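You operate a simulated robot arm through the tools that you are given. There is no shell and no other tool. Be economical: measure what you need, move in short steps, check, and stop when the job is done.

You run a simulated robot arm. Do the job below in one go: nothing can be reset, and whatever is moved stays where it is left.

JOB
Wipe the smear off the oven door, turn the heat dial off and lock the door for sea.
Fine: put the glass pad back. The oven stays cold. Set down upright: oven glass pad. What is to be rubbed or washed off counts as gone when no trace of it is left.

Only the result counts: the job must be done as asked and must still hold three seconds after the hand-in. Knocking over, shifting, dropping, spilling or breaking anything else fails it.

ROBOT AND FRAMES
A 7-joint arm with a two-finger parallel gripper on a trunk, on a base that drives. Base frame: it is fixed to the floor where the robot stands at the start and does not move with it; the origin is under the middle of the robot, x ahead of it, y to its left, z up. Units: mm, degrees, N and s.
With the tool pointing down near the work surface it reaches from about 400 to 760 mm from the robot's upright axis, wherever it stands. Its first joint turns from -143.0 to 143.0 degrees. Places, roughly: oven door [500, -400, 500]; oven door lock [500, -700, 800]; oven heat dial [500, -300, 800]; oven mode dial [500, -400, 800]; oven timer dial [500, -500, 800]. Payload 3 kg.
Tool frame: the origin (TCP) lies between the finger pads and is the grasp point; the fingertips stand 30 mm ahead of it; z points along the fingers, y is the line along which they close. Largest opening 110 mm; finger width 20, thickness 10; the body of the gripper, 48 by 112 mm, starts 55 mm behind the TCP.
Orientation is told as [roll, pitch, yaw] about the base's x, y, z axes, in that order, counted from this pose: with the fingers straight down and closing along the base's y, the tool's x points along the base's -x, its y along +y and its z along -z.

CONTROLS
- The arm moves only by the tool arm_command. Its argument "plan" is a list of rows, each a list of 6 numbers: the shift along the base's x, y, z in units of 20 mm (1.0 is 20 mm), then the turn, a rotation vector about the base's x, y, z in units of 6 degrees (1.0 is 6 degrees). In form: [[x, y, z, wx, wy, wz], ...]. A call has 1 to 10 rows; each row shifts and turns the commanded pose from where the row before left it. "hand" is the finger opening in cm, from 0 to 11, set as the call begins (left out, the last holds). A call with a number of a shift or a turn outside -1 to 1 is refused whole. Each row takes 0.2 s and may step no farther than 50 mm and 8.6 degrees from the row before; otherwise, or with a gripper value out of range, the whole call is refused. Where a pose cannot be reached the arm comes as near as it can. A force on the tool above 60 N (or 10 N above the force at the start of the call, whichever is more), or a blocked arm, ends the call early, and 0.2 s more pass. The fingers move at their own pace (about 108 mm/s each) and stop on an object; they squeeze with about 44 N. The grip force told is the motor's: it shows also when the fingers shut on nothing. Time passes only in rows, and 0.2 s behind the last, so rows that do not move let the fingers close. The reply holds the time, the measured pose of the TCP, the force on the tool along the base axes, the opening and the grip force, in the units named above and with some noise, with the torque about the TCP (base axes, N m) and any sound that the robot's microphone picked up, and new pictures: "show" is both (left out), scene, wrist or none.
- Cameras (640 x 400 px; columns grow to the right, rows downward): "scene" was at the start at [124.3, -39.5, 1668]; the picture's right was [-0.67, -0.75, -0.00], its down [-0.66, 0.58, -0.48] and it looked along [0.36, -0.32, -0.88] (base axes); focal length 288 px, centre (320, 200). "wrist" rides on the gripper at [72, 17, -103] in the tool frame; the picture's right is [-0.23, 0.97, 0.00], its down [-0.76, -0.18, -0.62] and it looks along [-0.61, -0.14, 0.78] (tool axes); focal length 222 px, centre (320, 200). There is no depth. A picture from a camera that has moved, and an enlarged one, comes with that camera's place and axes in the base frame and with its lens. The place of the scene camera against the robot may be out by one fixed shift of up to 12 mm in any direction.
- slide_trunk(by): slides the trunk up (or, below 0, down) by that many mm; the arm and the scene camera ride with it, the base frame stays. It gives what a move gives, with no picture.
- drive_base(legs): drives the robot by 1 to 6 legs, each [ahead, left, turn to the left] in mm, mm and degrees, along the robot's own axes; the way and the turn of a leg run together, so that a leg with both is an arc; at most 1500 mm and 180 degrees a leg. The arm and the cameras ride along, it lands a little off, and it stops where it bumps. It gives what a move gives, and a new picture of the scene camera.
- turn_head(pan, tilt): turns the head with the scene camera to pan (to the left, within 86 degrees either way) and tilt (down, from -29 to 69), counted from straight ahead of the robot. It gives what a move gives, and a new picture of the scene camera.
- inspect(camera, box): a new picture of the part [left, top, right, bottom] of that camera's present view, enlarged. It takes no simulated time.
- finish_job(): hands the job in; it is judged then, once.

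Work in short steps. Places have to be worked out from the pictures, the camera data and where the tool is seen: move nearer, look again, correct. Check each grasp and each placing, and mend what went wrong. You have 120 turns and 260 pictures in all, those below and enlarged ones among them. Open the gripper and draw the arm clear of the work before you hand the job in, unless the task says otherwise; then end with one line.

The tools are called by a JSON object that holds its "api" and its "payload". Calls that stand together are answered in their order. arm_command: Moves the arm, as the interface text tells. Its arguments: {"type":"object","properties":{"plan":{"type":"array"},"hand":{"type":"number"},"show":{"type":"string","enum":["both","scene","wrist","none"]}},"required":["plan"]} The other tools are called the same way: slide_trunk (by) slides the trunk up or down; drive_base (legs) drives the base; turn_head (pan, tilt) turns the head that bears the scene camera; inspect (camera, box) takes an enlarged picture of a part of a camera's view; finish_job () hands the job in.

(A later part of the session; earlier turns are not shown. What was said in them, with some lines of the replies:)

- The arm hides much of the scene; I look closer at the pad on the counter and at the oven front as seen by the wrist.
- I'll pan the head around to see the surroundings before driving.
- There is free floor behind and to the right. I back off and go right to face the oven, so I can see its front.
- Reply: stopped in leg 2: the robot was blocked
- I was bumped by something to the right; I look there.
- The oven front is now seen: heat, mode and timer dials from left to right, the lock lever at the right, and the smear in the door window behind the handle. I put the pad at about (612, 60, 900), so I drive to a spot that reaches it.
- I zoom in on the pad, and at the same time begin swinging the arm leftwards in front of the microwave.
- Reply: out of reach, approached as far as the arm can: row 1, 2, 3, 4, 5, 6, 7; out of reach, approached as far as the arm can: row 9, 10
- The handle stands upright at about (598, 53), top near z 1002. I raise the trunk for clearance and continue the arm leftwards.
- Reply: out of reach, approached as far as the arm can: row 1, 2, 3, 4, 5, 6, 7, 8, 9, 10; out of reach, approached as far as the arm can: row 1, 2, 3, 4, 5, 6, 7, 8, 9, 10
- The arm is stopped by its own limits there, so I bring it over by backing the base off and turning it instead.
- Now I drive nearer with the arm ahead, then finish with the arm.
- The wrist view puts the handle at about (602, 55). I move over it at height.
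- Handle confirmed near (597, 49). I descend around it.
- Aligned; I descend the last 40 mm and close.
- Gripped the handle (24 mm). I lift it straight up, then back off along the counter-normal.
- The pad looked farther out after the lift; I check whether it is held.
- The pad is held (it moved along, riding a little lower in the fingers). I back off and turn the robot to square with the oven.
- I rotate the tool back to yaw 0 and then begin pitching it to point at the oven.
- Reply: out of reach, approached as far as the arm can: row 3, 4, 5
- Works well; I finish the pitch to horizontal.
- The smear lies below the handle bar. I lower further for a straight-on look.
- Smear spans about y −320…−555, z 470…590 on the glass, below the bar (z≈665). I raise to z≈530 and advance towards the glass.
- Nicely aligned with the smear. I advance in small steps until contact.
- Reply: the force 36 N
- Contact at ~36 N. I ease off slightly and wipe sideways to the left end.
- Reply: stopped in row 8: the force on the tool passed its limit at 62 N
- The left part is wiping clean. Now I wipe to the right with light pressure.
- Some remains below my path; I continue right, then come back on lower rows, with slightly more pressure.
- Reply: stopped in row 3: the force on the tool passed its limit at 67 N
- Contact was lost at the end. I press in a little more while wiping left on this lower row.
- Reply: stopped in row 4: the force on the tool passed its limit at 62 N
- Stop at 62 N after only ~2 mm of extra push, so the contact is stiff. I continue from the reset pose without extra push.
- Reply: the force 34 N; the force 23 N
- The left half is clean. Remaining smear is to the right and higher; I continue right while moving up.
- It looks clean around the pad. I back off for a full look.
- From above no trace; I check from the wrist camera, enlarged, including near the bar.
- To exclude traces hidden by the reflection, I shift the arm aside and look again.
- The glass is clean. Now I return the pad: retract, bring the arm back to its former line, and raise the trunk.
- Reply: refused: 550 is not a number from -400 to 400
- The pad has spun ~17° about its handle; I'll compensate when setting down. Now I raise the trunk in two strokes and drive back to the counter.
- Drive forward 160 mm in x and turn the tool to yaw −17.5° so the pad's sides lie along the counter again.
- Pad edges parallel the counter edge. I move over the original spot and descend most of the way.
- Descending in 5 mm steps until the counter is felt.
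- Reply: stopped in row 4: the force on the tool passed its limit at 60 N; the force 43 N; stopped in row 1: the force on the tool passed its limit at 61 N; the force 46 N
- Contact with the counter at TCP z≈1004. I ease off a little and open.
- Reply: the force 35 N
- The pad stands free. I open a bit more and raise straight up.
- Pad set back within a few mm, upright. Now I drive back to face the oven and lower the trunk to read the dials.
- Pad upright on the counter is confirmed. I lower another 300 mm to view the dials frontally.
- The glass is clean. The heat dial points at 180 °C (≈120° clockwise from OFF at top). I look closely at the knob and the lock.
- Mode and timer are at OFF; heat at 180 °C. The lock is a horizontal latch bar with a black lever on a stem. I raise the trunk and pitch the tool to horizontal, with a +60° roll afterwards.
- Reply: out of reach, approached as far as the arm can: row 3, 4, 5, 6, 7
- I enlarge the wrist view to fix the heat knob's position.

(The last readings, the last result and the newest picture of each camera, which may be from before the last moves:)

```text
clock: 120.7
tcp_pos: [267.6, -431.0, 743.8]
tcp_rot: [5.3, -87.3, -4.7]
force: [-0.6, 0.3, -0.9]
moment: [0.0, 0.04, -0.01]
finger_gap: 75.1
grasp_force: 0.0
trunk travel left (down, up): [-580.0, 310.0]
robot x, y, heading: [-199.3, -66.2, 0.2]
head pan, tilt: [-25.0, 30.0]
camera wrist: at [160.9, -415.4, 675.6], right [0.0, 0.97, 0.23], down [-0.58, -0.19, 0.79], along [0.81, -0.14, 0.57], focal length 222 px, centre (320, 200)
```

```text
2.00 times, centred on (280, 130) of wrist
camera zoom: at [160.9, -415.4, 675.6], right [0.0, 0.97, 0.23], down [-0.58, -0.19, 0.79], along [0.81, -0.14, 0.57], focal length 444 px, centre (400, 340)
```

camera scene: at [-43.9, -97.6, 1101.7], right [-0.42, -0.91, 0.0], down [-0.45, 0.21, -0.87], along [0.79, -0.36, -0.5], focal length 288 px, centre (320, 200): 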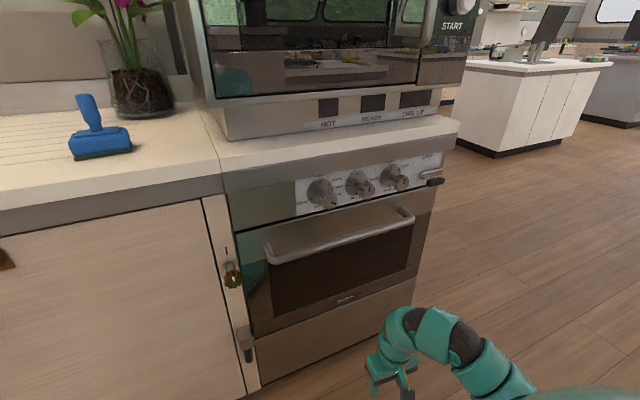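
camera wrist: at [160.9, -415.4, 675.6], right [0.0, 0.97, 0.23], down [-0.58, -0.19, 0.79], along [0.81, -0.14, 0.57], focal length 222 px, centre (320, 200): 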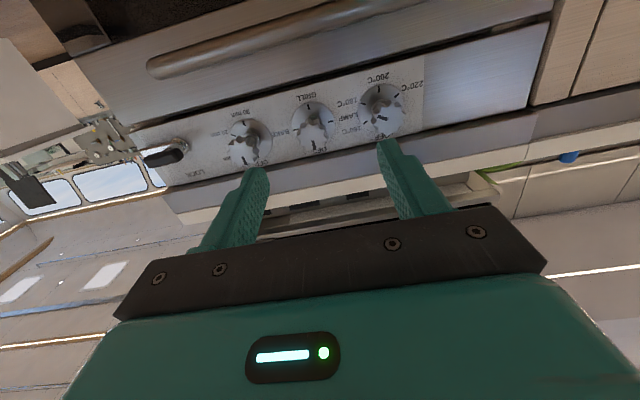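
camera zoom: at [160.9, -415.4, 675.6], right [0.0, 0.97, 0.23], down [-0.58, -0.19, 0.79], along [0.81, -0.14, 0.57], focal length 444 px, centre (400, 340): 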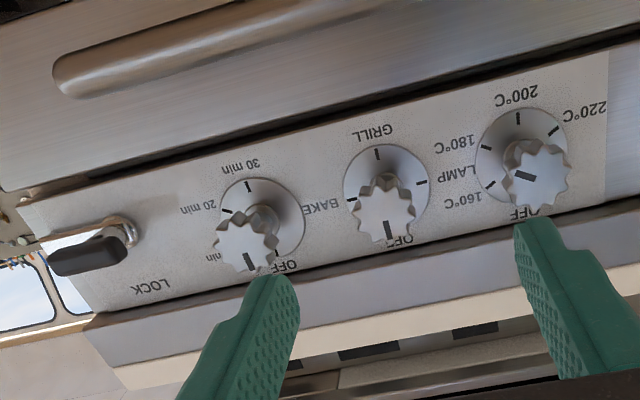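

Knob axis is at about y −351, z 775, face near x 447. I shift in line with it while rolling the tool +60°.

{"api": "arm_command", "payload": {"plan": [[0.5, 0.5, 0.3, 0, -0.45, 0], [0.5, 0.5, 0.3, 1, 0, 0], [0.5, 0.5, 0.2, 1, 0, 0], [0.5, 0.5, 0.2, 1, 0, 0], [0.5, 0.5, 0.2, 1, 0, 0], [0.5, 0.5, 0.2, 1, 0, 0], [0, 0.5, 0.15, 1, 0, 0], [0, 0.5, 0, 1, 0, 0], [0, 0, 0, 1, 0, 0], [0, 0, 0, 1, 0, 0]], "show": "none"}}

{"api": "arm_command", "payload": {"plan": [[0, 0, 0, 1, 0, 0], [0, 0, 0, 0, 0, 0]], "show": "both"}}

```text
clock: 122.9
tcp_pos: [328.1, -351.2, 775.4]
tcp_rot: [90.3, -35.8, -89.8]
force: [0.8, -0.4, -0.4]
moment: [0.0, -0.01, -0.03]
finger_gap: 75.0
grasp_force: 0.0
trunk travel left (down, up): [-580.0, 310.0]
robot x, y, heading: [-203.6, -59.8, 0.2]
head pan, tilt: [-25.0, 30.0]
```

```text
clock: 123.5
tcp_pos: [328.7, -351.6, 776.0]
tcp_rot: [90.4, -29.8, -89.7]
force: [-0.5, 0.5, -0.1]
moment: [0.03, 0.0, -0.01]
finger_gap: 75.1
grasp_force: 0.0
trunk travel left (down, up): [-580.0, 310.0]
robot x, y, heading: [-203.7, -63.3, 0.3]
head pan, tilt: [-25.0, 30.0]
camera scene: at [-43.9, -97.5, 1491.8], right [-0.42, -0.91, 0.0], down [-0.45, 0.21, -0.87], along [0.79, -0.36, -0.5], focal length 288 px, centre (320, 200)
camera wrist: at [224.0, -281.6, 752.8], right [-0.01, 0.29, 0.96], down [-0.62, -0.75, 0.22], along [0.79, -0.59, 0.18], focal length 222 px, centre (320, 200)
```

scene: 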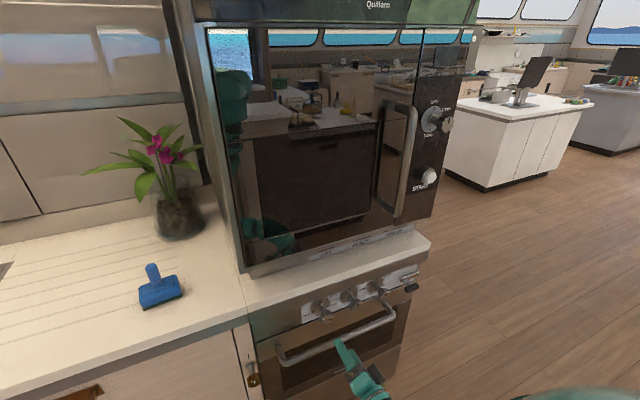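
wrist: 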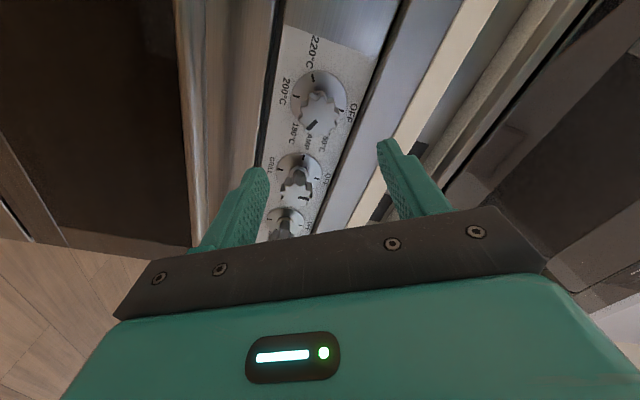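

Axis refined to y≈−347, z≈772. I advance to just before the knob and recheck.

{"api": "arm_command", "payload": {"plan": [[1, 0.2, -0.2, 0, 0, 0], [1, 0, 0, 0, 0, 0], [1, 0, 0, 0, 0, 0], [0.5, 0, 0, 0, 0, 0]], "show": "wrist"}}

{"api": "inspect", "payload": {"camera": "wrist", "box": [220, 60, 460, 240]}}

```text
clock: 124.5
tcp_pos: [399.1, -347.8, 771.1]
tcp_rot: [90.4, -29.9, -89.8]
force: [0.3, -1.0, -0.4]
moment: [0.01, -0.01, 0.02]
finger_gap: 75.1
grasp_force: 0.0
trunk travel left (down, up): [-580.0, 310.0]
robot x, y, heading: [-203.1, -63.7, 0.4]
head pan, tilt: [-25.0, 30.0]
camera wrist: at [294.7, -278.3, 749.0], right [-0.01, 0.29, 0.96], down [-0.62, -0.75, 0.22], along [0.79, -0.59, 0.18], focal length 222 px, centre (320, 200)
```

wrist: 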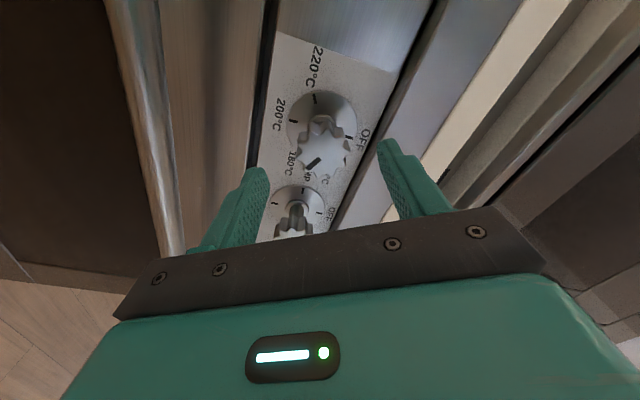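

```text
2.22 times, centred on (340, 150) of wrist
camera zoom: at [294.7, -278.3, 749.0], right [-0.01, 0.29, 0.96], down [-0.62, -0.75, 0.22], along [0.79, -0.59, 0.18], focal length 494 px, centre (276, 311)
```

zoom: 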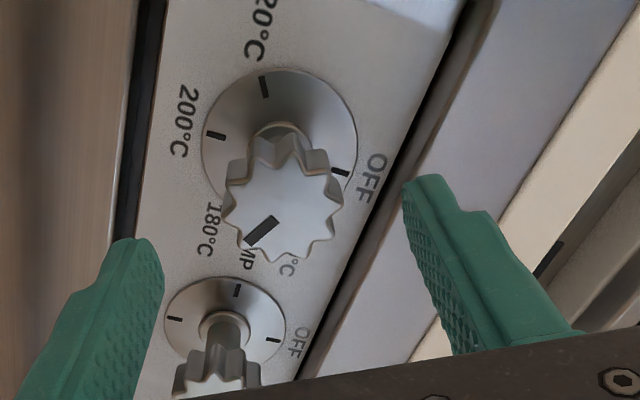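

Knob axis reads y≈−350, z≈774. Adjust and advance so the fingers straddle the lobes.

{"api": "arm_command", "payload": {"plan": [[0.7, -0.12, 0.12, 0, 0, 0], [0.7, 0, 0, 0, 0, 0], [0.7, 0, 0, 0, 0, 0]], "show": "wrist"}}

```text
clock: 125.3
tcp_pos: [440.0, -349.7, 775.2]
tcp_rot: [90.4, -29.8, -89.7]
force: [-0.6, -0.3, 0.1]
moment: [-0.02, -0.02, 0.03]
finger_gap: 74.9
grasp_force: 0.1
trunk travel left (down, up): [-580.0, 310.0]
robot x, y, heading: [-202.3, -61.1, 0.3]
head pan, tilt: [-25.0, 30.0]
camera wrist: at [335.3, -280.0, 752.3], right [-0.01, 0.29, 0.96], down [-0.62, -0.75, 0.22], along [0.79, -0.59, 0.18], focal length 222 px, centre (320, 200)
```

wrist: 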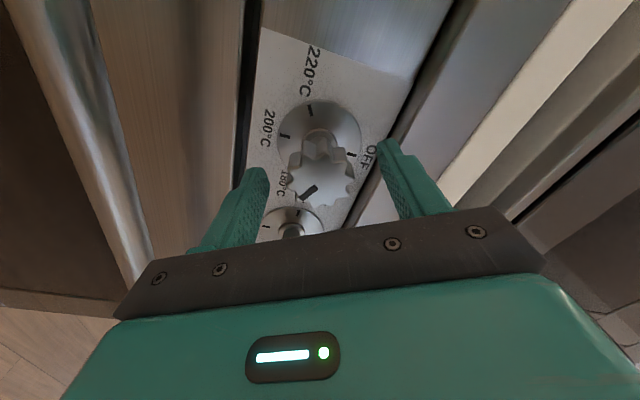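

Centred on the knob. I close the fingers.

{"api": "arm_command", "payload": {"plan": [[0.15, 0, 0, 0, 0, 0], [0, 0, 0, 0, 0, 0], [0, 0, 0, 0, 0, 0], [0, 0, 0, 0, 0, 0]], "hand": 0, "show": "wrist"}}

```text
clock: 126.3
tcp_pos: [442.8, -348.9, 774.9]
tcp_rot: [90.5, -29.8, -89.8]
force: [-10.4, 3.0, 2.0]
moment: [0.01, 0.22, -0.73]
finger_gap: 39.8
grasp_force: 45.4
trunk travel left (down, up): [-580.0, 310.0]
robot x, y, heading: [-202.2, -65.9, 0.2]
head pan, tilt: [-25.0, 30.0]
camera wrist: at [338.2, -280.0, 752.1], right [-0.01, 0.29, 0.96], down [-0.62, -0.75, 0.22], along [0.79, -0.59, 0.18], focal length 222 px, centre (320, 200)
```

wrist: 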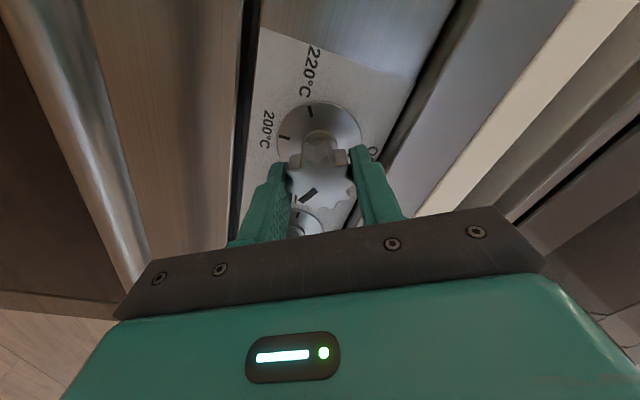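

Gripped. I turn anticlockwise (−x rotation) 60° first and check.

{"api": "arm_command", "payload": {"plan": [[0, 0, 0, -1, 0, 0], [0, 0, 0, -1, 0, 0], [0, 0, 0, -1, 0, 0], [0, 0, 0, -1, 0, 0], [0, 0, 0, -1, 0, 0], [0, 0, 0, -1, 0, 0], [0, 0, 0, -1, 0, 0], [0, 0, 0, -1, 0, 0], [0, 0, 0, -1, 0, 0], [0, 0, 0, -1, 0, 0]], "show": "wrist"}}

```text
clock: 128.5
tcp_pos: [443.1, -350.2, 776.0]
tcp_rot: [47.4, -89.9, -47.0]
force: [-12.2, 1.1, 7.6]
moment: [0.02, 0.85, -0.38]
finger_gap: 39.7
grasp_force: 45.5
trunk travel left (down, up): [-580.0, 310.0]
robot x, y, heading: [-198.2, -65.9, 0.3]
head pan, tilt: [-25.0, 30.0]
camera wrist: at [338.8, -334.1, 702.3], right [-0.01, 0.97, 0.23], down [-0.62, -0.18, 0.76], along [0.78, -0.14, 0.61], focal length 222 px, centre (320, 200)
```

wrist: 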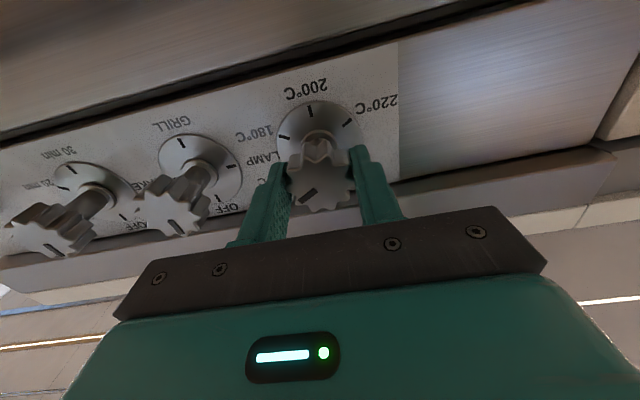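

Knob turns with the gripper (pointer now at 160). I continue another 60°.

{"api": "arm_command", "payload": {"plan": [[0, 0, 0, -1, 0, 0], [0, 0, 0, -1, 0, 0], [0, 0, 0, -1, 0, 0], [0, 0, 0, -1, 0, 0], [0, 0, 0, -1, 0, 0], [0, 0, 0, -1, 0, 0], [0, 0, 0, -1, 0, 0], [0, 0, 0, -1, 0, 0], [0, 0, 0, -1, 0, 0], [0, 0, 0, -1, 0, 0]], "show": "wrist"}}

{"api": "inspect", "payload": {"camera": "wrist", "box": [220, 70, 420, 230]}}

```text
clock: 130.7
tcp_pos: [442.7, -348.1, 776.1]
tcp_rot: [-89.4, -29.9, 89.9]
force: [3.8, -2.1, 18.6]
moment: [0.01, -0.55, 0.35]
finger_gap: 39.7
grasp_force: 45.1
trunk travel left (down, up): [-580.0, 310.0]
robot x, y, heading: [-201.2, -67.6, 0.6]
head pan, tilt: [-25.0, 30.0]
camera wrist: at [338.8, -404.2, 724.3], right [-0.01, 0.68, -0.73], down [-0.62, 0.57, 0.54], along [0.78, 0.46, 0.42], focal length 222 px, centre (320, 200)
```

wrist: 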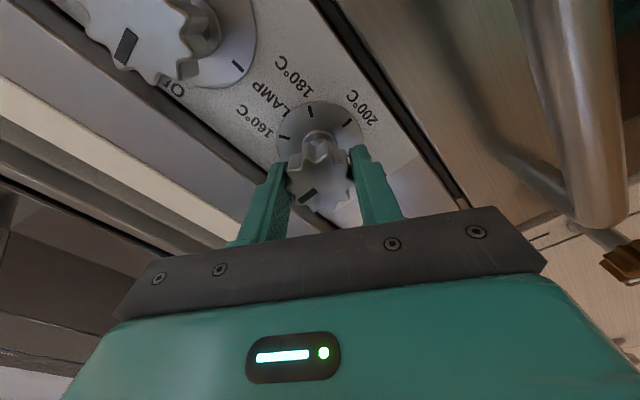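

```text
2.50 times, centred on (320, 150) of wrist
camera zoom: at [338.8, -404.2, 724.3], right [-0.01, 0.68, -0.73], down [-0.62, 0.57, 0.54], along [0.78, 0.46, 0.42], focal length 555 px, centre (320, 325)
```

zoom: 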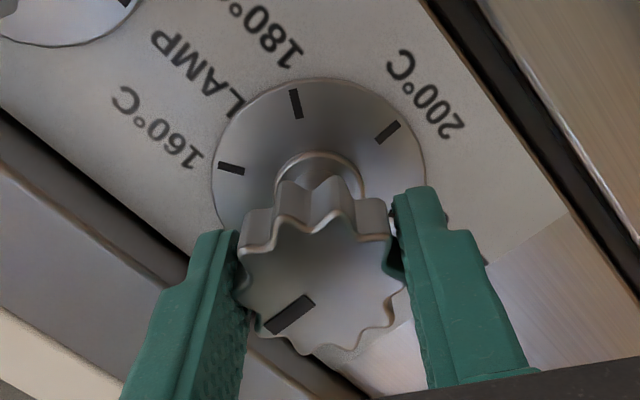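

Pointer appears near OFF. I release, back off, and check the dial.

{"api": "arm_command", "payload": {"plan": [[0, 0, 0, 0, 0, 0], [0, 0, 0, 0, 0, 0], [-1, 0, 0, 0, 0, 0], [-1, 0, 0, 0, 0, 0], [-1, 0, 0, 0, 0, 0], [-1, 0, 0, 0, 0, 0], [-0.5, 0, -1, 0, 0, 0], [-0.5, 0, -1, 0, 0, 0]], "hand": 7.5, "show": "wrist"}}

{"api": "inspect", "payload": {"camera": "scene", "box": [280, 280, 360, 330]}}

```text
clock: 132.5
tcp_pos: [344.1, -349.7, 732.1]
tcp_rot: [-89.3, -30.2, 89.7]
force: [0.9, -0.1, -0.1]
moment: [0.01, -0.02, 0.02]
finger_gap: 75.0
grasp_force: 0.1
trunk travel left (down, up): [-580.0, 310.0]
robot x, y, heading: [-198.9, -65.2, 0.2]
head pan, tilt: [-25.0, 30.0]
camera wrist: at [238.4, -405.0, 682.6], right [-0.01, 0.69, -0.73], down [-0.62, 0.57, 0.54], along [0.79, 0.45, 0.42], focal length 222 px, centre (320, 200)
```

wrist: 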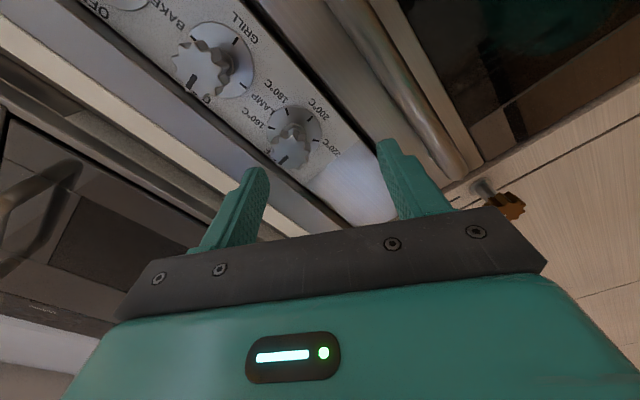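

```text
8.00 times, centred on (320, 305) of scene
camera zoom: at [-43.9, -97.7, 1491.8], right [-0.42, -0.91, 0.0], down [-0.45, 0.21, -0.87], along [0.79, -0.36, -0.5], focal length 2305 px, centre (320, -640)
```

zoom: 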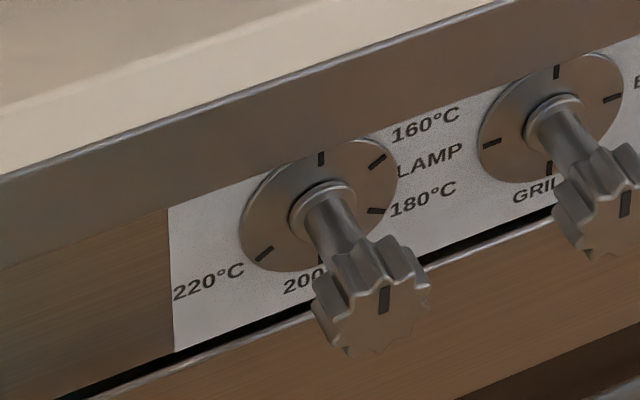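

The heat dial's pointer matches the OFF direction, like its neighbours. Next the lock, at about (450, −664, 758); I shift the base right to reach it.

{"api": "drive_base", "payload": {"legs": [[0, -190, 0]]}}

{"api": "arm_command", "payload": {"plan": [[0, 0, 0, -1, 0, 0], [0, 0, 0, -1, 0, 0], [0, 0, 0, -1, 0, 0], [0, 0, 0, -1, 0, 0], [0, 0, 0, -1, 0, 0]], "show": "wrist"}}

```text
clock: 134.1
tcp_pos: [342.7, -544.4, 733.6]
tcp_rot: [-89.4, -30.1, 89.6]
force: [0.8, 1.2, -0.4]
moment: [-0.01, 0.04, -0.01]
finger_gap: 74.7
grasp_force: 0.1
trunk travel left (down, up): [-580.0, 310.0]
robot x, y, heading: [-199.2, -256.8, -0.1]
head pan, tilt: [-25.0, 30.0]
camera scene: at [-43.3, -291.1, 1491.7], right [-0.42, -0.91, 0.0], down [-0.45, 0.21, -0.87], along [0.79, -0.36, -0.5], focal length 288 px, centre (320, 200)
```

scene: 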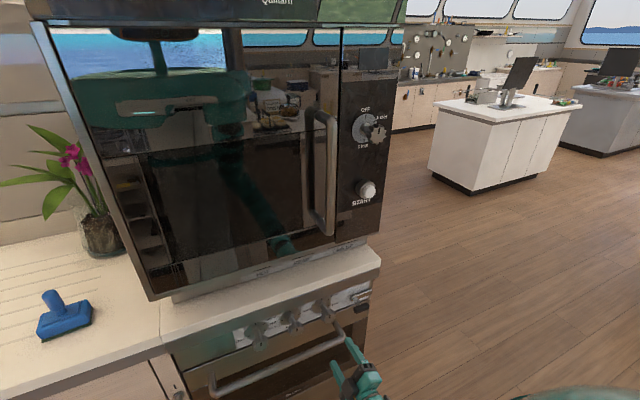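

```text
clock: 135.3
tcp_pos: [342.8, -543.2, 733.1]
tcp_rot: [-89.6, -0.1, 89.7]
force: [0.7, -0.3, 0.5]
moment: [0.01, -0.03, 0.0]
finger_gap: 75.2
grasp_force: 0.1
trunk travel left (down, up): [-580.0, 310.0]
robot x, y, heading: [-201.1, -255.3, 0.3]
head pan, tilt: [-25.0, 30.0]
camera wrist: at [238.5, -615.9, 716.5], right [-0.01, 0.23, -0.97], down [-0.62, 0.77, 0.18], along [0.79, 0.6, 0.14], focal length 222 px, centre (320, 200)
```

wrist: 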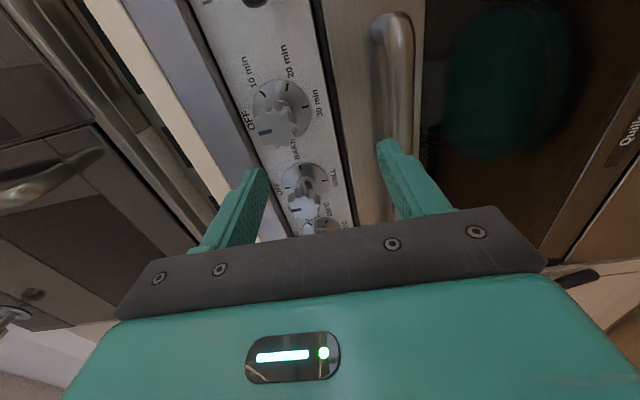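

Moving right to line up with the lock lever.

{"api": "arm_command", "payload": {"plan": [[0, -1, 0.3, 0, 0, 0], [0, -1, 0.3, 0, 0, 0], [0, -1, 0.3, 0, 0, 0], [0, -1, 0.3, 0, 0, 0], [0, -1, 0, 0, 0, 0], [0, -1, 0, 0, 0, 0]], "show": "wrist"}}

{"api": "inspect", "payload": {"camera": "wrist", "box": [200, 0, 440, 220]}}

{"api": "inspect", "payload": {"camera": "scene", "box": [320, 270, 400, 330]}}

```text
clock: 136.7
tcp_pos: [342.2, -661.9, 758.6]
tcp_rot: [-89.6, -0.1, 89.7]
force: [0.3, -0.5, 0.3]
moment: [0.01, 0.02, 0.01]
finger_gap: 75.0
grasp_force: 0.1
trunk travel left (down, up): [-580.0, 310.0]
robot x, y, heading: [-201.4, -258.5, -0.1]
head pan, tilt: [-25.0, 30.0]
camera wrist: at [239.2, -734.4, 741.5], right [-0.01, 0.23, -0.97], down [-0.62, 0.76, 0.18], along [0.79, 0.6, 0.14], focal length 222 px, centre (320, 200)
```

wrist: 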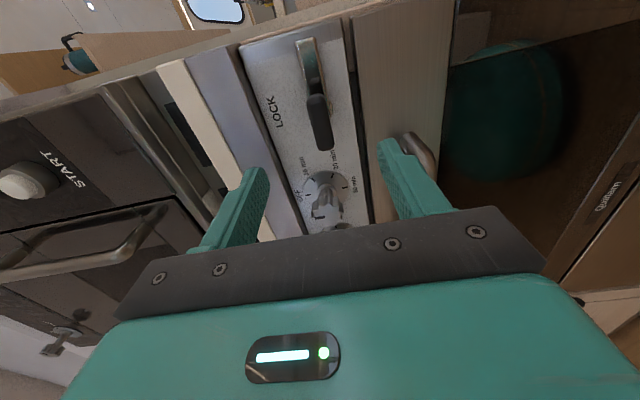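

```text
1.82 times, centred on (320, 110) of wrist
camera zoom: at [239.2, -734.4, 741.5], right [-0.01, 0.23, -0.97], down [-0.62, 0.76, 0.18], along [0.79, 0.6, 0.14], focal length 404 px, centre (320, 364)
```

zoom: 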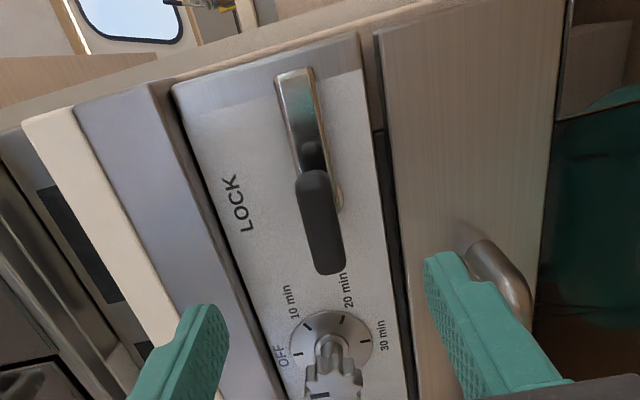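

```text
6.67 times, centred on (360, 300) of scene
camera zoom: at [-43.2, -290.4, 1491.8], right [-0.42, -0.91, 0.0], down [-0.45, 0.21, -0.87], along [0.79, -0.36, -0.5], focal length 1921 px, centre (53, -467)
```

zoom: 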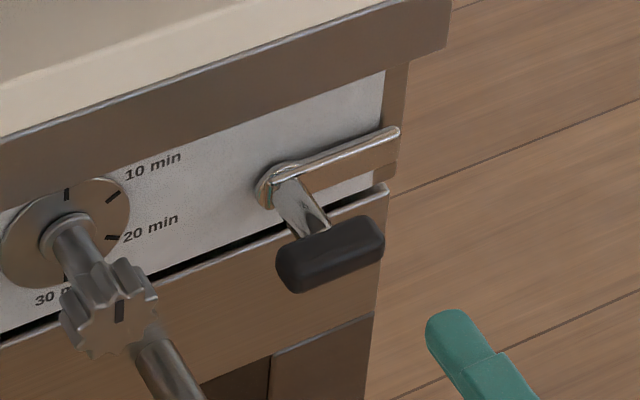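

Lever centre at (≈447, −663, 757), centred over the pivot. I narrow the fingers and advance.

{"api": "arm_command", "payload": {"plan": [[1, 0, 0, 0, 0, 0], [1, 0, 0, 0, 0, 0], [1, 0, 0, 0, 0, 0], [0.5, 0, 0, 0, 0, 0]], "hand": 5, "show": "wrist"}}

{"api": "inspect", "payload": {"camera": "wrist", "box": [200, 60, 440, 220]}}

```text
clock: 137.7
tcp_pos: [412.5, -662.5, 758.4]
tcp_rot: [-89.6, -0.1, 89.6]
force: [-0.9, 0.6, -0.5]
moment: [-0.01, -0.01, 0.0]
finger_gap: 50.4
grasp_force: 0.0
trunk travel left (down, up): [-580.0, 310.0]
robot x, y, heading: [-201.6, -259.3, 0.4]
head pan, tilt: [-25.0, 30.0]
camera wrist: at [309.6, -736.6, 741.7], right [-0.01, 0.23, -0.97], down [-0.62, 0.77, 0.18], along [0.79, 0.6, 0.14], focal length 222 px, centre (320, 200)
```

wrist: 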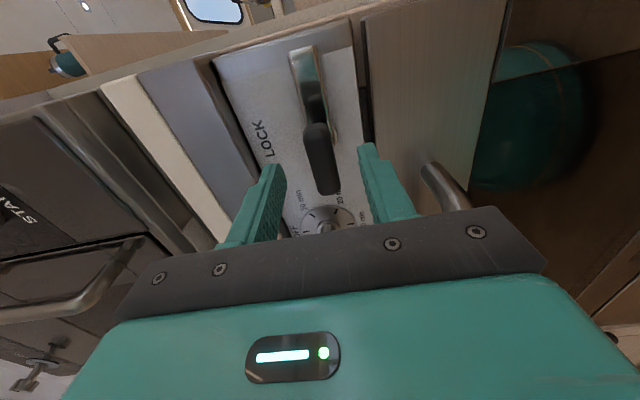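

```text
2.50 times, centred on (320, 140) of wrist
camera zoom: at [309.6, -736.6, 741.7], right [-0.01, 0.23, -0.97], down [-0.62, 0.77, 0.18], along [0.79, 0.6, 0.14], focal length 555 px, centre (320, 350)
```

zoom: 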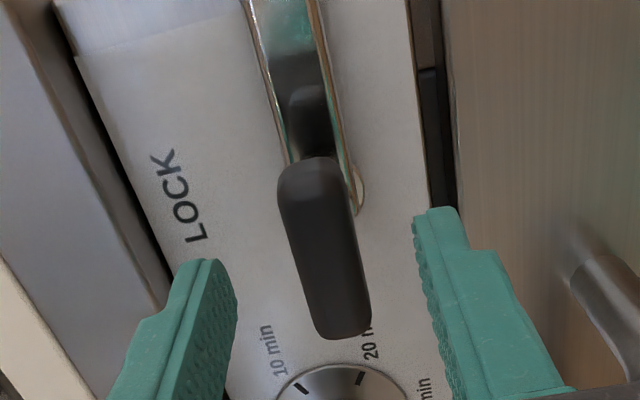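

Centred between the fingers. I advance over the lever and close.

{"api": "arm_command", "payload": {"plan": [[0.8, 0, 0, 0, 0, 0], [0.8, 0, 0, 0, 0, 0]], "show": "none"}}

{"api": "arm_command", "payload": {"plan": [[0, 0, 0, 0, 0, 0], [0, 0, 0, 0, 0, 0], [0, 0, 0, 0, 0, 0]], "hand": 0, "show": "wrist"}}

```text
clock: 138.3
tcp_pos: [445.6, -663.1, 758.5]
tcp_rot: [-89.6, -0.1, 89.6]
force: [-1.0, 0.0, -1.3]
moment: [0.01, -0.01, 0.02]
finger_gap: 50.0
grasp_force: 0.0
trunk travel left (down, up): [-580.0, 310.0]
robot x, y, heading: [-196.9, -257.2, 0.2]
head pan, tilt: [-25.0, 30.0]
```

```text
clock: 139.1
tcp_pos: [445.5, -663.4, 756.6]
tcp_rot: [-89.5, -0.2, 89.5]
force: [-4.2, 3.8, -10.6]
moment: [-0.03, -1.1, -0.43]
finger_gap: 17.8
grasp_force: 45.1
trunk travel left (down, up): [-580.0, 310.0]
robot x, y, heading: [-203.4, -254.0, -0.2]
head pan, tilt: [-25.0, 30.0]
camera wrist: at [341.0, -736.2, 740.0], right [-0.01, 0.23, -0.97], down [-0.62, 0.76, 0.19], along [0.79, 0.6, 0.14], focal length 222 px, centre (320, 200)
```

wrist: 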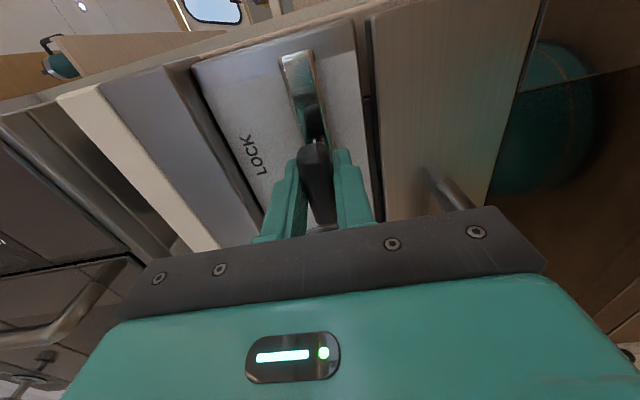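

Gripped (17.8 mm). I turn it clockwise (bar from right to down) 30° and check the resistance.

{"api": "arm_command", "payload": {"plan": [[0, 0, 0, 1, 0, 0], [0, 0, 0, 1, 0, 0], [0, 0, 0, 1, 0, 0], [0, 0, 0, 1, 0, 0], [0, 0, 0, 1, 0, 0]], "show": "wrist"}}

```text
clock: 140.3
tcp_pos: [444.7, -662.2, 756.0]
tcp_rot: [-89.0, -30.2, 89.5]
force: [-1.1, 10.5, -23.7]
moment: [-0.07, -0.87, -0.12]
finger_gap: 18.2
grasp_force: 45.7
trunk travel left (down, up): [-580.0, 310.0]
robot x, y, heading: [-201.3, -253.4, 0.3]
head pan, tilt: [-25.0, 30.0]
camera wrist: at [340.9, -718.2, 705.3], right [-0.01, 0.69, -0.73], down [-0.62, 0.57, 0.55], along [0.79, 0.45, 0.42], focal length 222 px, centre (320, 200)
```

wrist: 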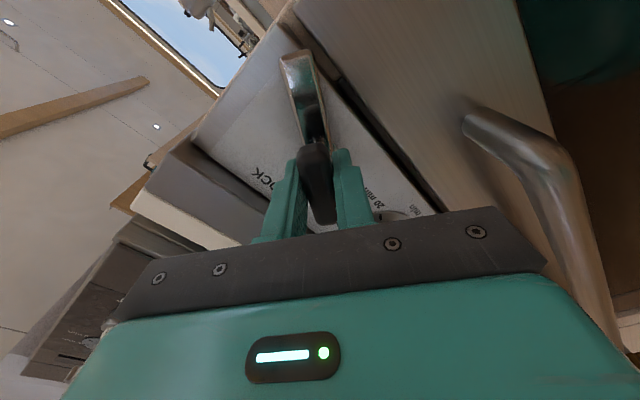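

The latch bar turns freely with it. I continue to 90°, easing z slightly for the side load.

{"api": "arm_command", "payload": {"plan": [[0, 0, -0.08, 1, 0, 0], [0, 0.02, -0.05, 1, 0, 0], [0, 0.02, 0, 1, 0, 0], [0, 0, 0, 1, 0, 0], [0, 0, 0, 1, 0, 0], [0, 0, 0, 1, 0, 0], [0, 0, 0, 1, 0, 0], [0, 0, 0, 1, 0, 0]], "show": "wrist"}}

```text
clock: 142.1
tcp_pos: [446.4, -662.5, 754.5]
tcp_rot: [-87.6, -78.3, 87.9]
force: [-3.5, 6.6, -14.6]
moment: [-0.03, 0.4, -0.97]
finger_gap: 17.8
grasp_force: 45.0
trunk travel left (down, up): [-580.0, 310.0]
robot x, y, heading: [-198.4, -255.1, -0.0]
head pan, tilt: [-25.0, 30.0]
camera wrist: at [340.9, -661.5, 680.3], right [-0.01, 1.0, 0.02], down [-0.62, -0.02, 0.79], along [0.79, -0.01, 0.62], focal length 222 px, centre (320, 200)
```

wrist: 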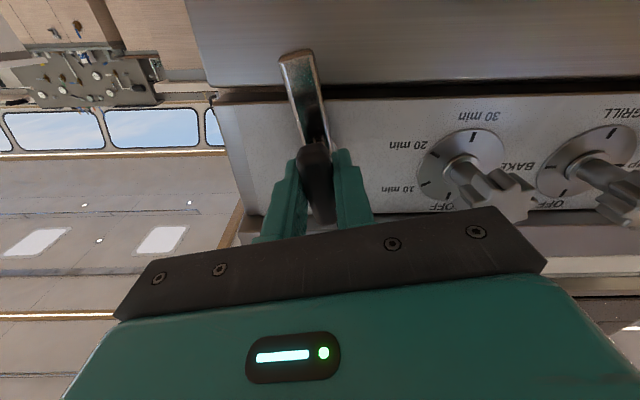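

The bar already overlaps the door. I finish the last ~13°.

{"api": "arm_command", "payload": {"plan": [[0, 0, 0, 1, 0, 0], [0, 0, 0, 1, 0, 0], [0, 0, 0, 0.3, 0, 0], [0, 0, 0, 0, 0, 0]], "show": "wrist"}}

```text
clock: 143.1
tcp_pos: [444.0, -660.7, 754.9]
tcp_rot: [77.4, -88.0, -77.0]
force: [-12.0, 15.4, -22.9]
moment: [-1.04, 0.1, -0.31]
finger_gap: 18.0
grasp_force: 45.2
trunk travel left (down, up): [-580.0, 310.0]
robot x, y, heading: [-200.0, -255.2, -0.1]
head pan, tilt: [-25.0, 30.0]
camera wrist: at [340.9, -643.7, 682.9], right [-0.01, 0.97, 0.26], down [-0.62, -0.21, 0.76], along [0.79, -0.16, 0.6], focal length 222 px, centre (320, 200)
```

wrist: 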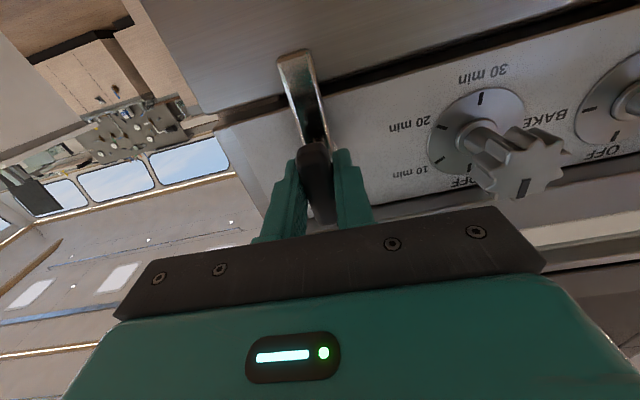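

A −1 Nm torque shows the stop is reached. I release, back out and check.

{"api": "arm_command", "payload": {"plan": [[0, 0, 0, -0.3, 0, 0], [0, 0, 0, 0, 0, 0], [0, 0, 0, 0, 0, 0], [-1, 0, 0, 0, 0, 0], [-1, 0, 0, 0, 0, 0], [-1, 0, 0, 0, 0, 0], [-1, 0, 0, 0, 0, 0], [-1, 0, 0, 0, 0, 0], [-1, 0, 0, 0, 0, 0], [-1, 0, 0, 0, 0, 0]], "hand": 5, "show": "both"}}

{"api": "inspect", "payload": {"camera": "scene", "box": [200, 260, 420, 400]}}

{"api": "inspect", "payload": {"camera": "wrist", "box": [200, 0, 640, 240]}}

```text
clock: 145.3
tcp_pos: [303.8, -662.1, 756.1]
tcp_rot: [32.8, -89.7, -32.3]
force: [-0.1, -0.6, -0.7]
moment: [0.04, 0.0, -0.01]
finger_gap: 50.2
grasp_force: 0.1
trunk travel left (down, up): [-580.0, 310.0]
robot x, y, heading: [-204.4, -259.1, 0.1]
head pan, tilt: [-25.0, 30.0]
camera scene: at [-43.6, -290.2, 1491.8], right [-0.42, -0.91, 0.0], down [-0.45, 0.21, -0.87], along [0.79, -0.36, -0.5], focal length 288 px, centre (320, 200)
camera wrist: at [200.5, -646.8, 683.8], right [-0.01, 0.97, 0.23], down [-0.62, -0.18, 0.76], along [0.79, -0.14, 0.6], focal length 222 px, centre (320, 200)
```

scene: 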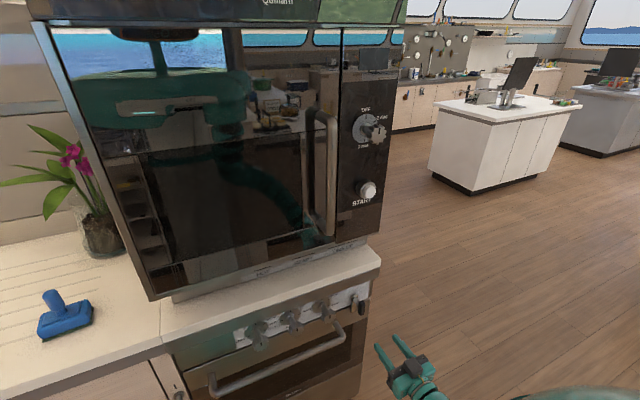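
wrist: 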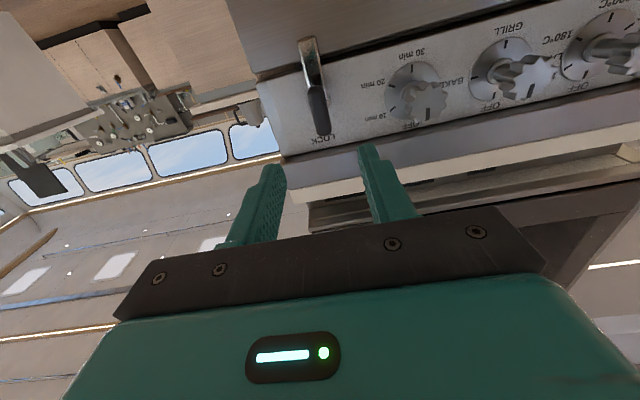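

```text
2.86 times, centred on (310, 330) of scene
camera zoom: at [-43.6, -290.2, 1491.8], right [-0.42, -0.91, 0.0], down [-0.45, 0.21, -0.87], along [0.79, -0.36, -0.5], focal length 823 px, centre (349, -171)
```

zoom: 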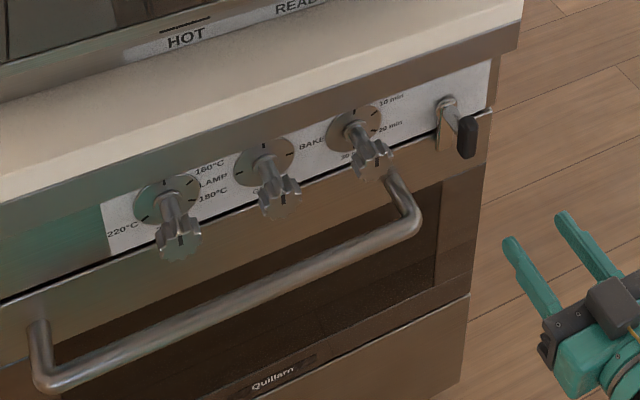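

```text
1.45 times, centred on (420, 120) of wrist
camera zoom: at [200.5, -646.8, 683.8], right [-0.01, 0.97, 0.23], down [-0.62, -0.18, 0.76], along [0.79, -0.14, 0.6], focal length 323 px, centre (174, 316)
```

zoom: 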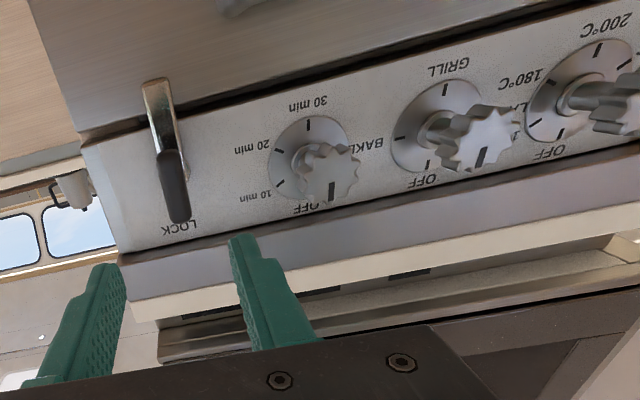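

The latch is vertical over the door and all dials at OFF. A last check of the glass from this other viewpoint, with the trunk lower.

{"api": "arm_command", "payload": {"plan": [[-1, -0.5, 0, 0, 0, 0], [-1, -1, 0, 0, 0, 0], [0, -1, 0, 0, 0, 0], [0, -1, 0, 0, 0, 0]], "show": "none"}}

{"api": "slide_trunk", "payload": {"by": -400}}

{"api": "turn_head", "payload": {"pan": -15, "tilt": 45}}

{"api": "inspect", "payload": {"camera": "scene", "box": [200, 120, 440, 270]}}

```text
clock: 146.3
tcp_pos: [264.1, -734.0, 754.0]
tcp_rot: [18.9, -89.6, -18.5]
force: [-0.3, 0.6, -0.6]
moment: [0.0, -0.04, 0.06]
finger_gap: 50.4
grasp_force: 0.0
trunk travel left (down, up): [-580.0, 310.0]
robot x, y, heading: [-206.3, -256.5, -0.1]
head pan, tilt: [-25.0, 30.0]
```

```text
clock: 150.1
tcp_pos: [263.2, -733.8, 355.5]
tcp_rot: [23.6, -89.6, -23.2]
force: [-0.2, 0.2, 0.8]
moment: [0.01, 0.04, 0.02]
finger_gap: 50.3
grasp_force: 0.0
trunk travel left (down, up): [-180.0, 710.0]
robot x, y, heading: [-199.9, -253.7, 0.1]
head pan, tilt: [-25.0, 30.0]
```

```text
clock: 150.9
tcp_pos: [264.9, -732.6, 354.0]
tcp_rot: [23.4, -89.5, -23.0]
force: [0.6, -0.4, 0.6]
moment: [-0.02, -0.04, 0.01]
finger_gap: 50.4
grasp_force: 0.0
trunk travel left (down, up): [-180.0, 710.0]
robot x, y, heading: [-199.1, -254.8, 0.2]
head pan, tilt: [-15.0, 45.0]
camera scene: at [-46.8, -273.1, 1069.2], right [-0.26, -0.97, 0.0], down [-0.68, 0.18, -0.71], along [0.68, -0.18, -0.71], focal length 288 px, centre (320, 200)
```

scene: 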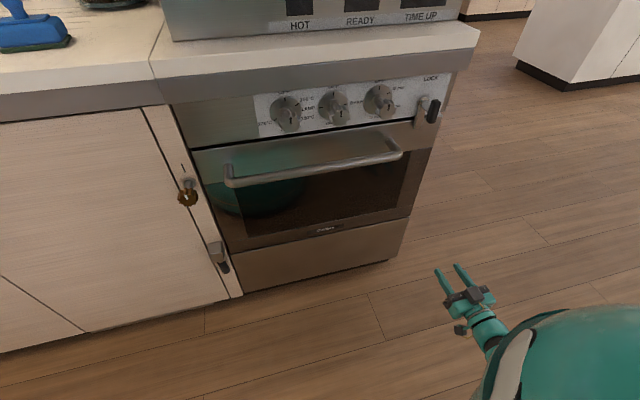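

```text
2.67 times, centred on (320, 195) of scene
camera zoom: at [-46.8, -273.1, 1069.2], right [-0.26, -0.97, 0.0], down [-0.68, 0.18, -0.71], along [0.68, -0.18, -0.71], focal length 768 px, centre (320, 213)
```

zoom: 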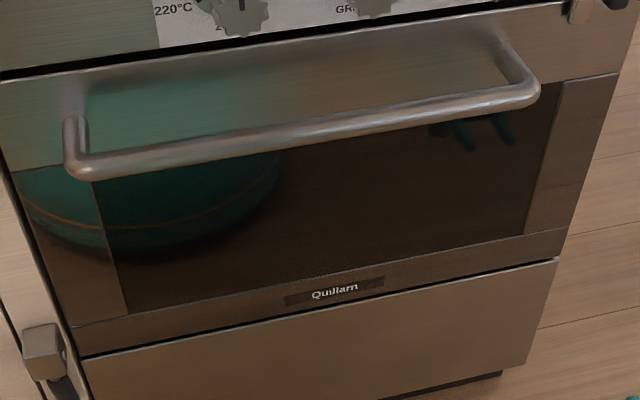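

No trace visible; one closer zoom of the central glass for faint residue.

{"api": "inspect", "payload": {"camera": "scene", "box": [280, 165, 400, 235]}}

{"api": "inspect", "payload": {"camera": "scene", "box": [230, 165, 320, 235]}}

```text
5.33 times, centred on (340, 200) of scene
camera zoom: at [-46.8, -273.1, 1069.2], right [-0.26, -0.97, 0.0], down [-0.68, 0.18, -0.71], along [0.68, -0.18, -0.71], focal length 1537 px, centre (213, 200)
```

zoom: 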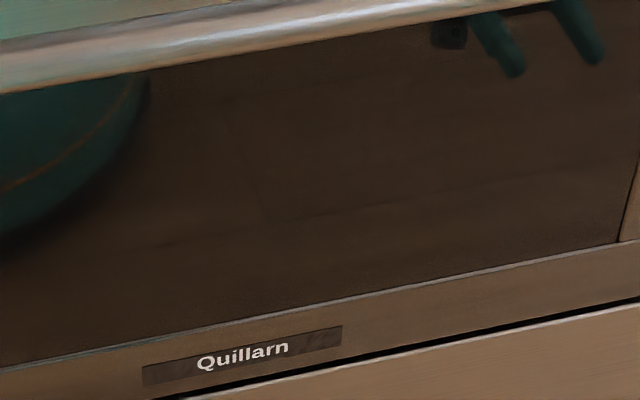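

```text
5.71 times, centred on (275, 200) of scene
camera zoom: at [-46.8, -273.1, 1069.2], right [-0.26, -0.97, 0.0], down [-0.68, 0.18, -0.71], along [0.68, -0.18, -0.71], focal length 1646 px, centre (577, 200)
```

zoom: 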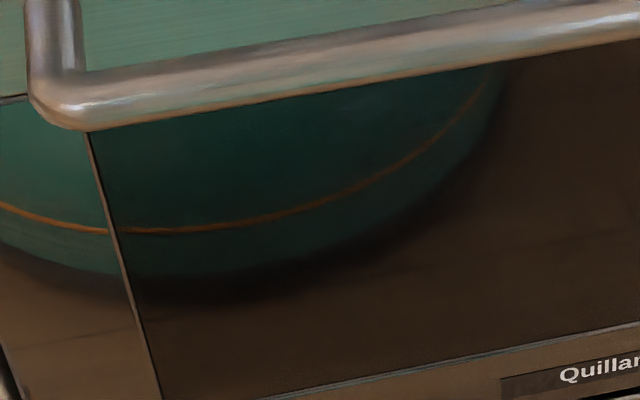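

The glass shows only reflections, the dials are off, the latch is down, the pad is back and the arm is clear with the gripper open. I hand in.

{"api": "finish_job", "payload": {}}

```text
The job is handed in.
```

The smear is wiped off the oven door, the heat dial is at OFF, the door is locked with its latch down, and the glass pad is back upright within about 10 mm of its old spot.
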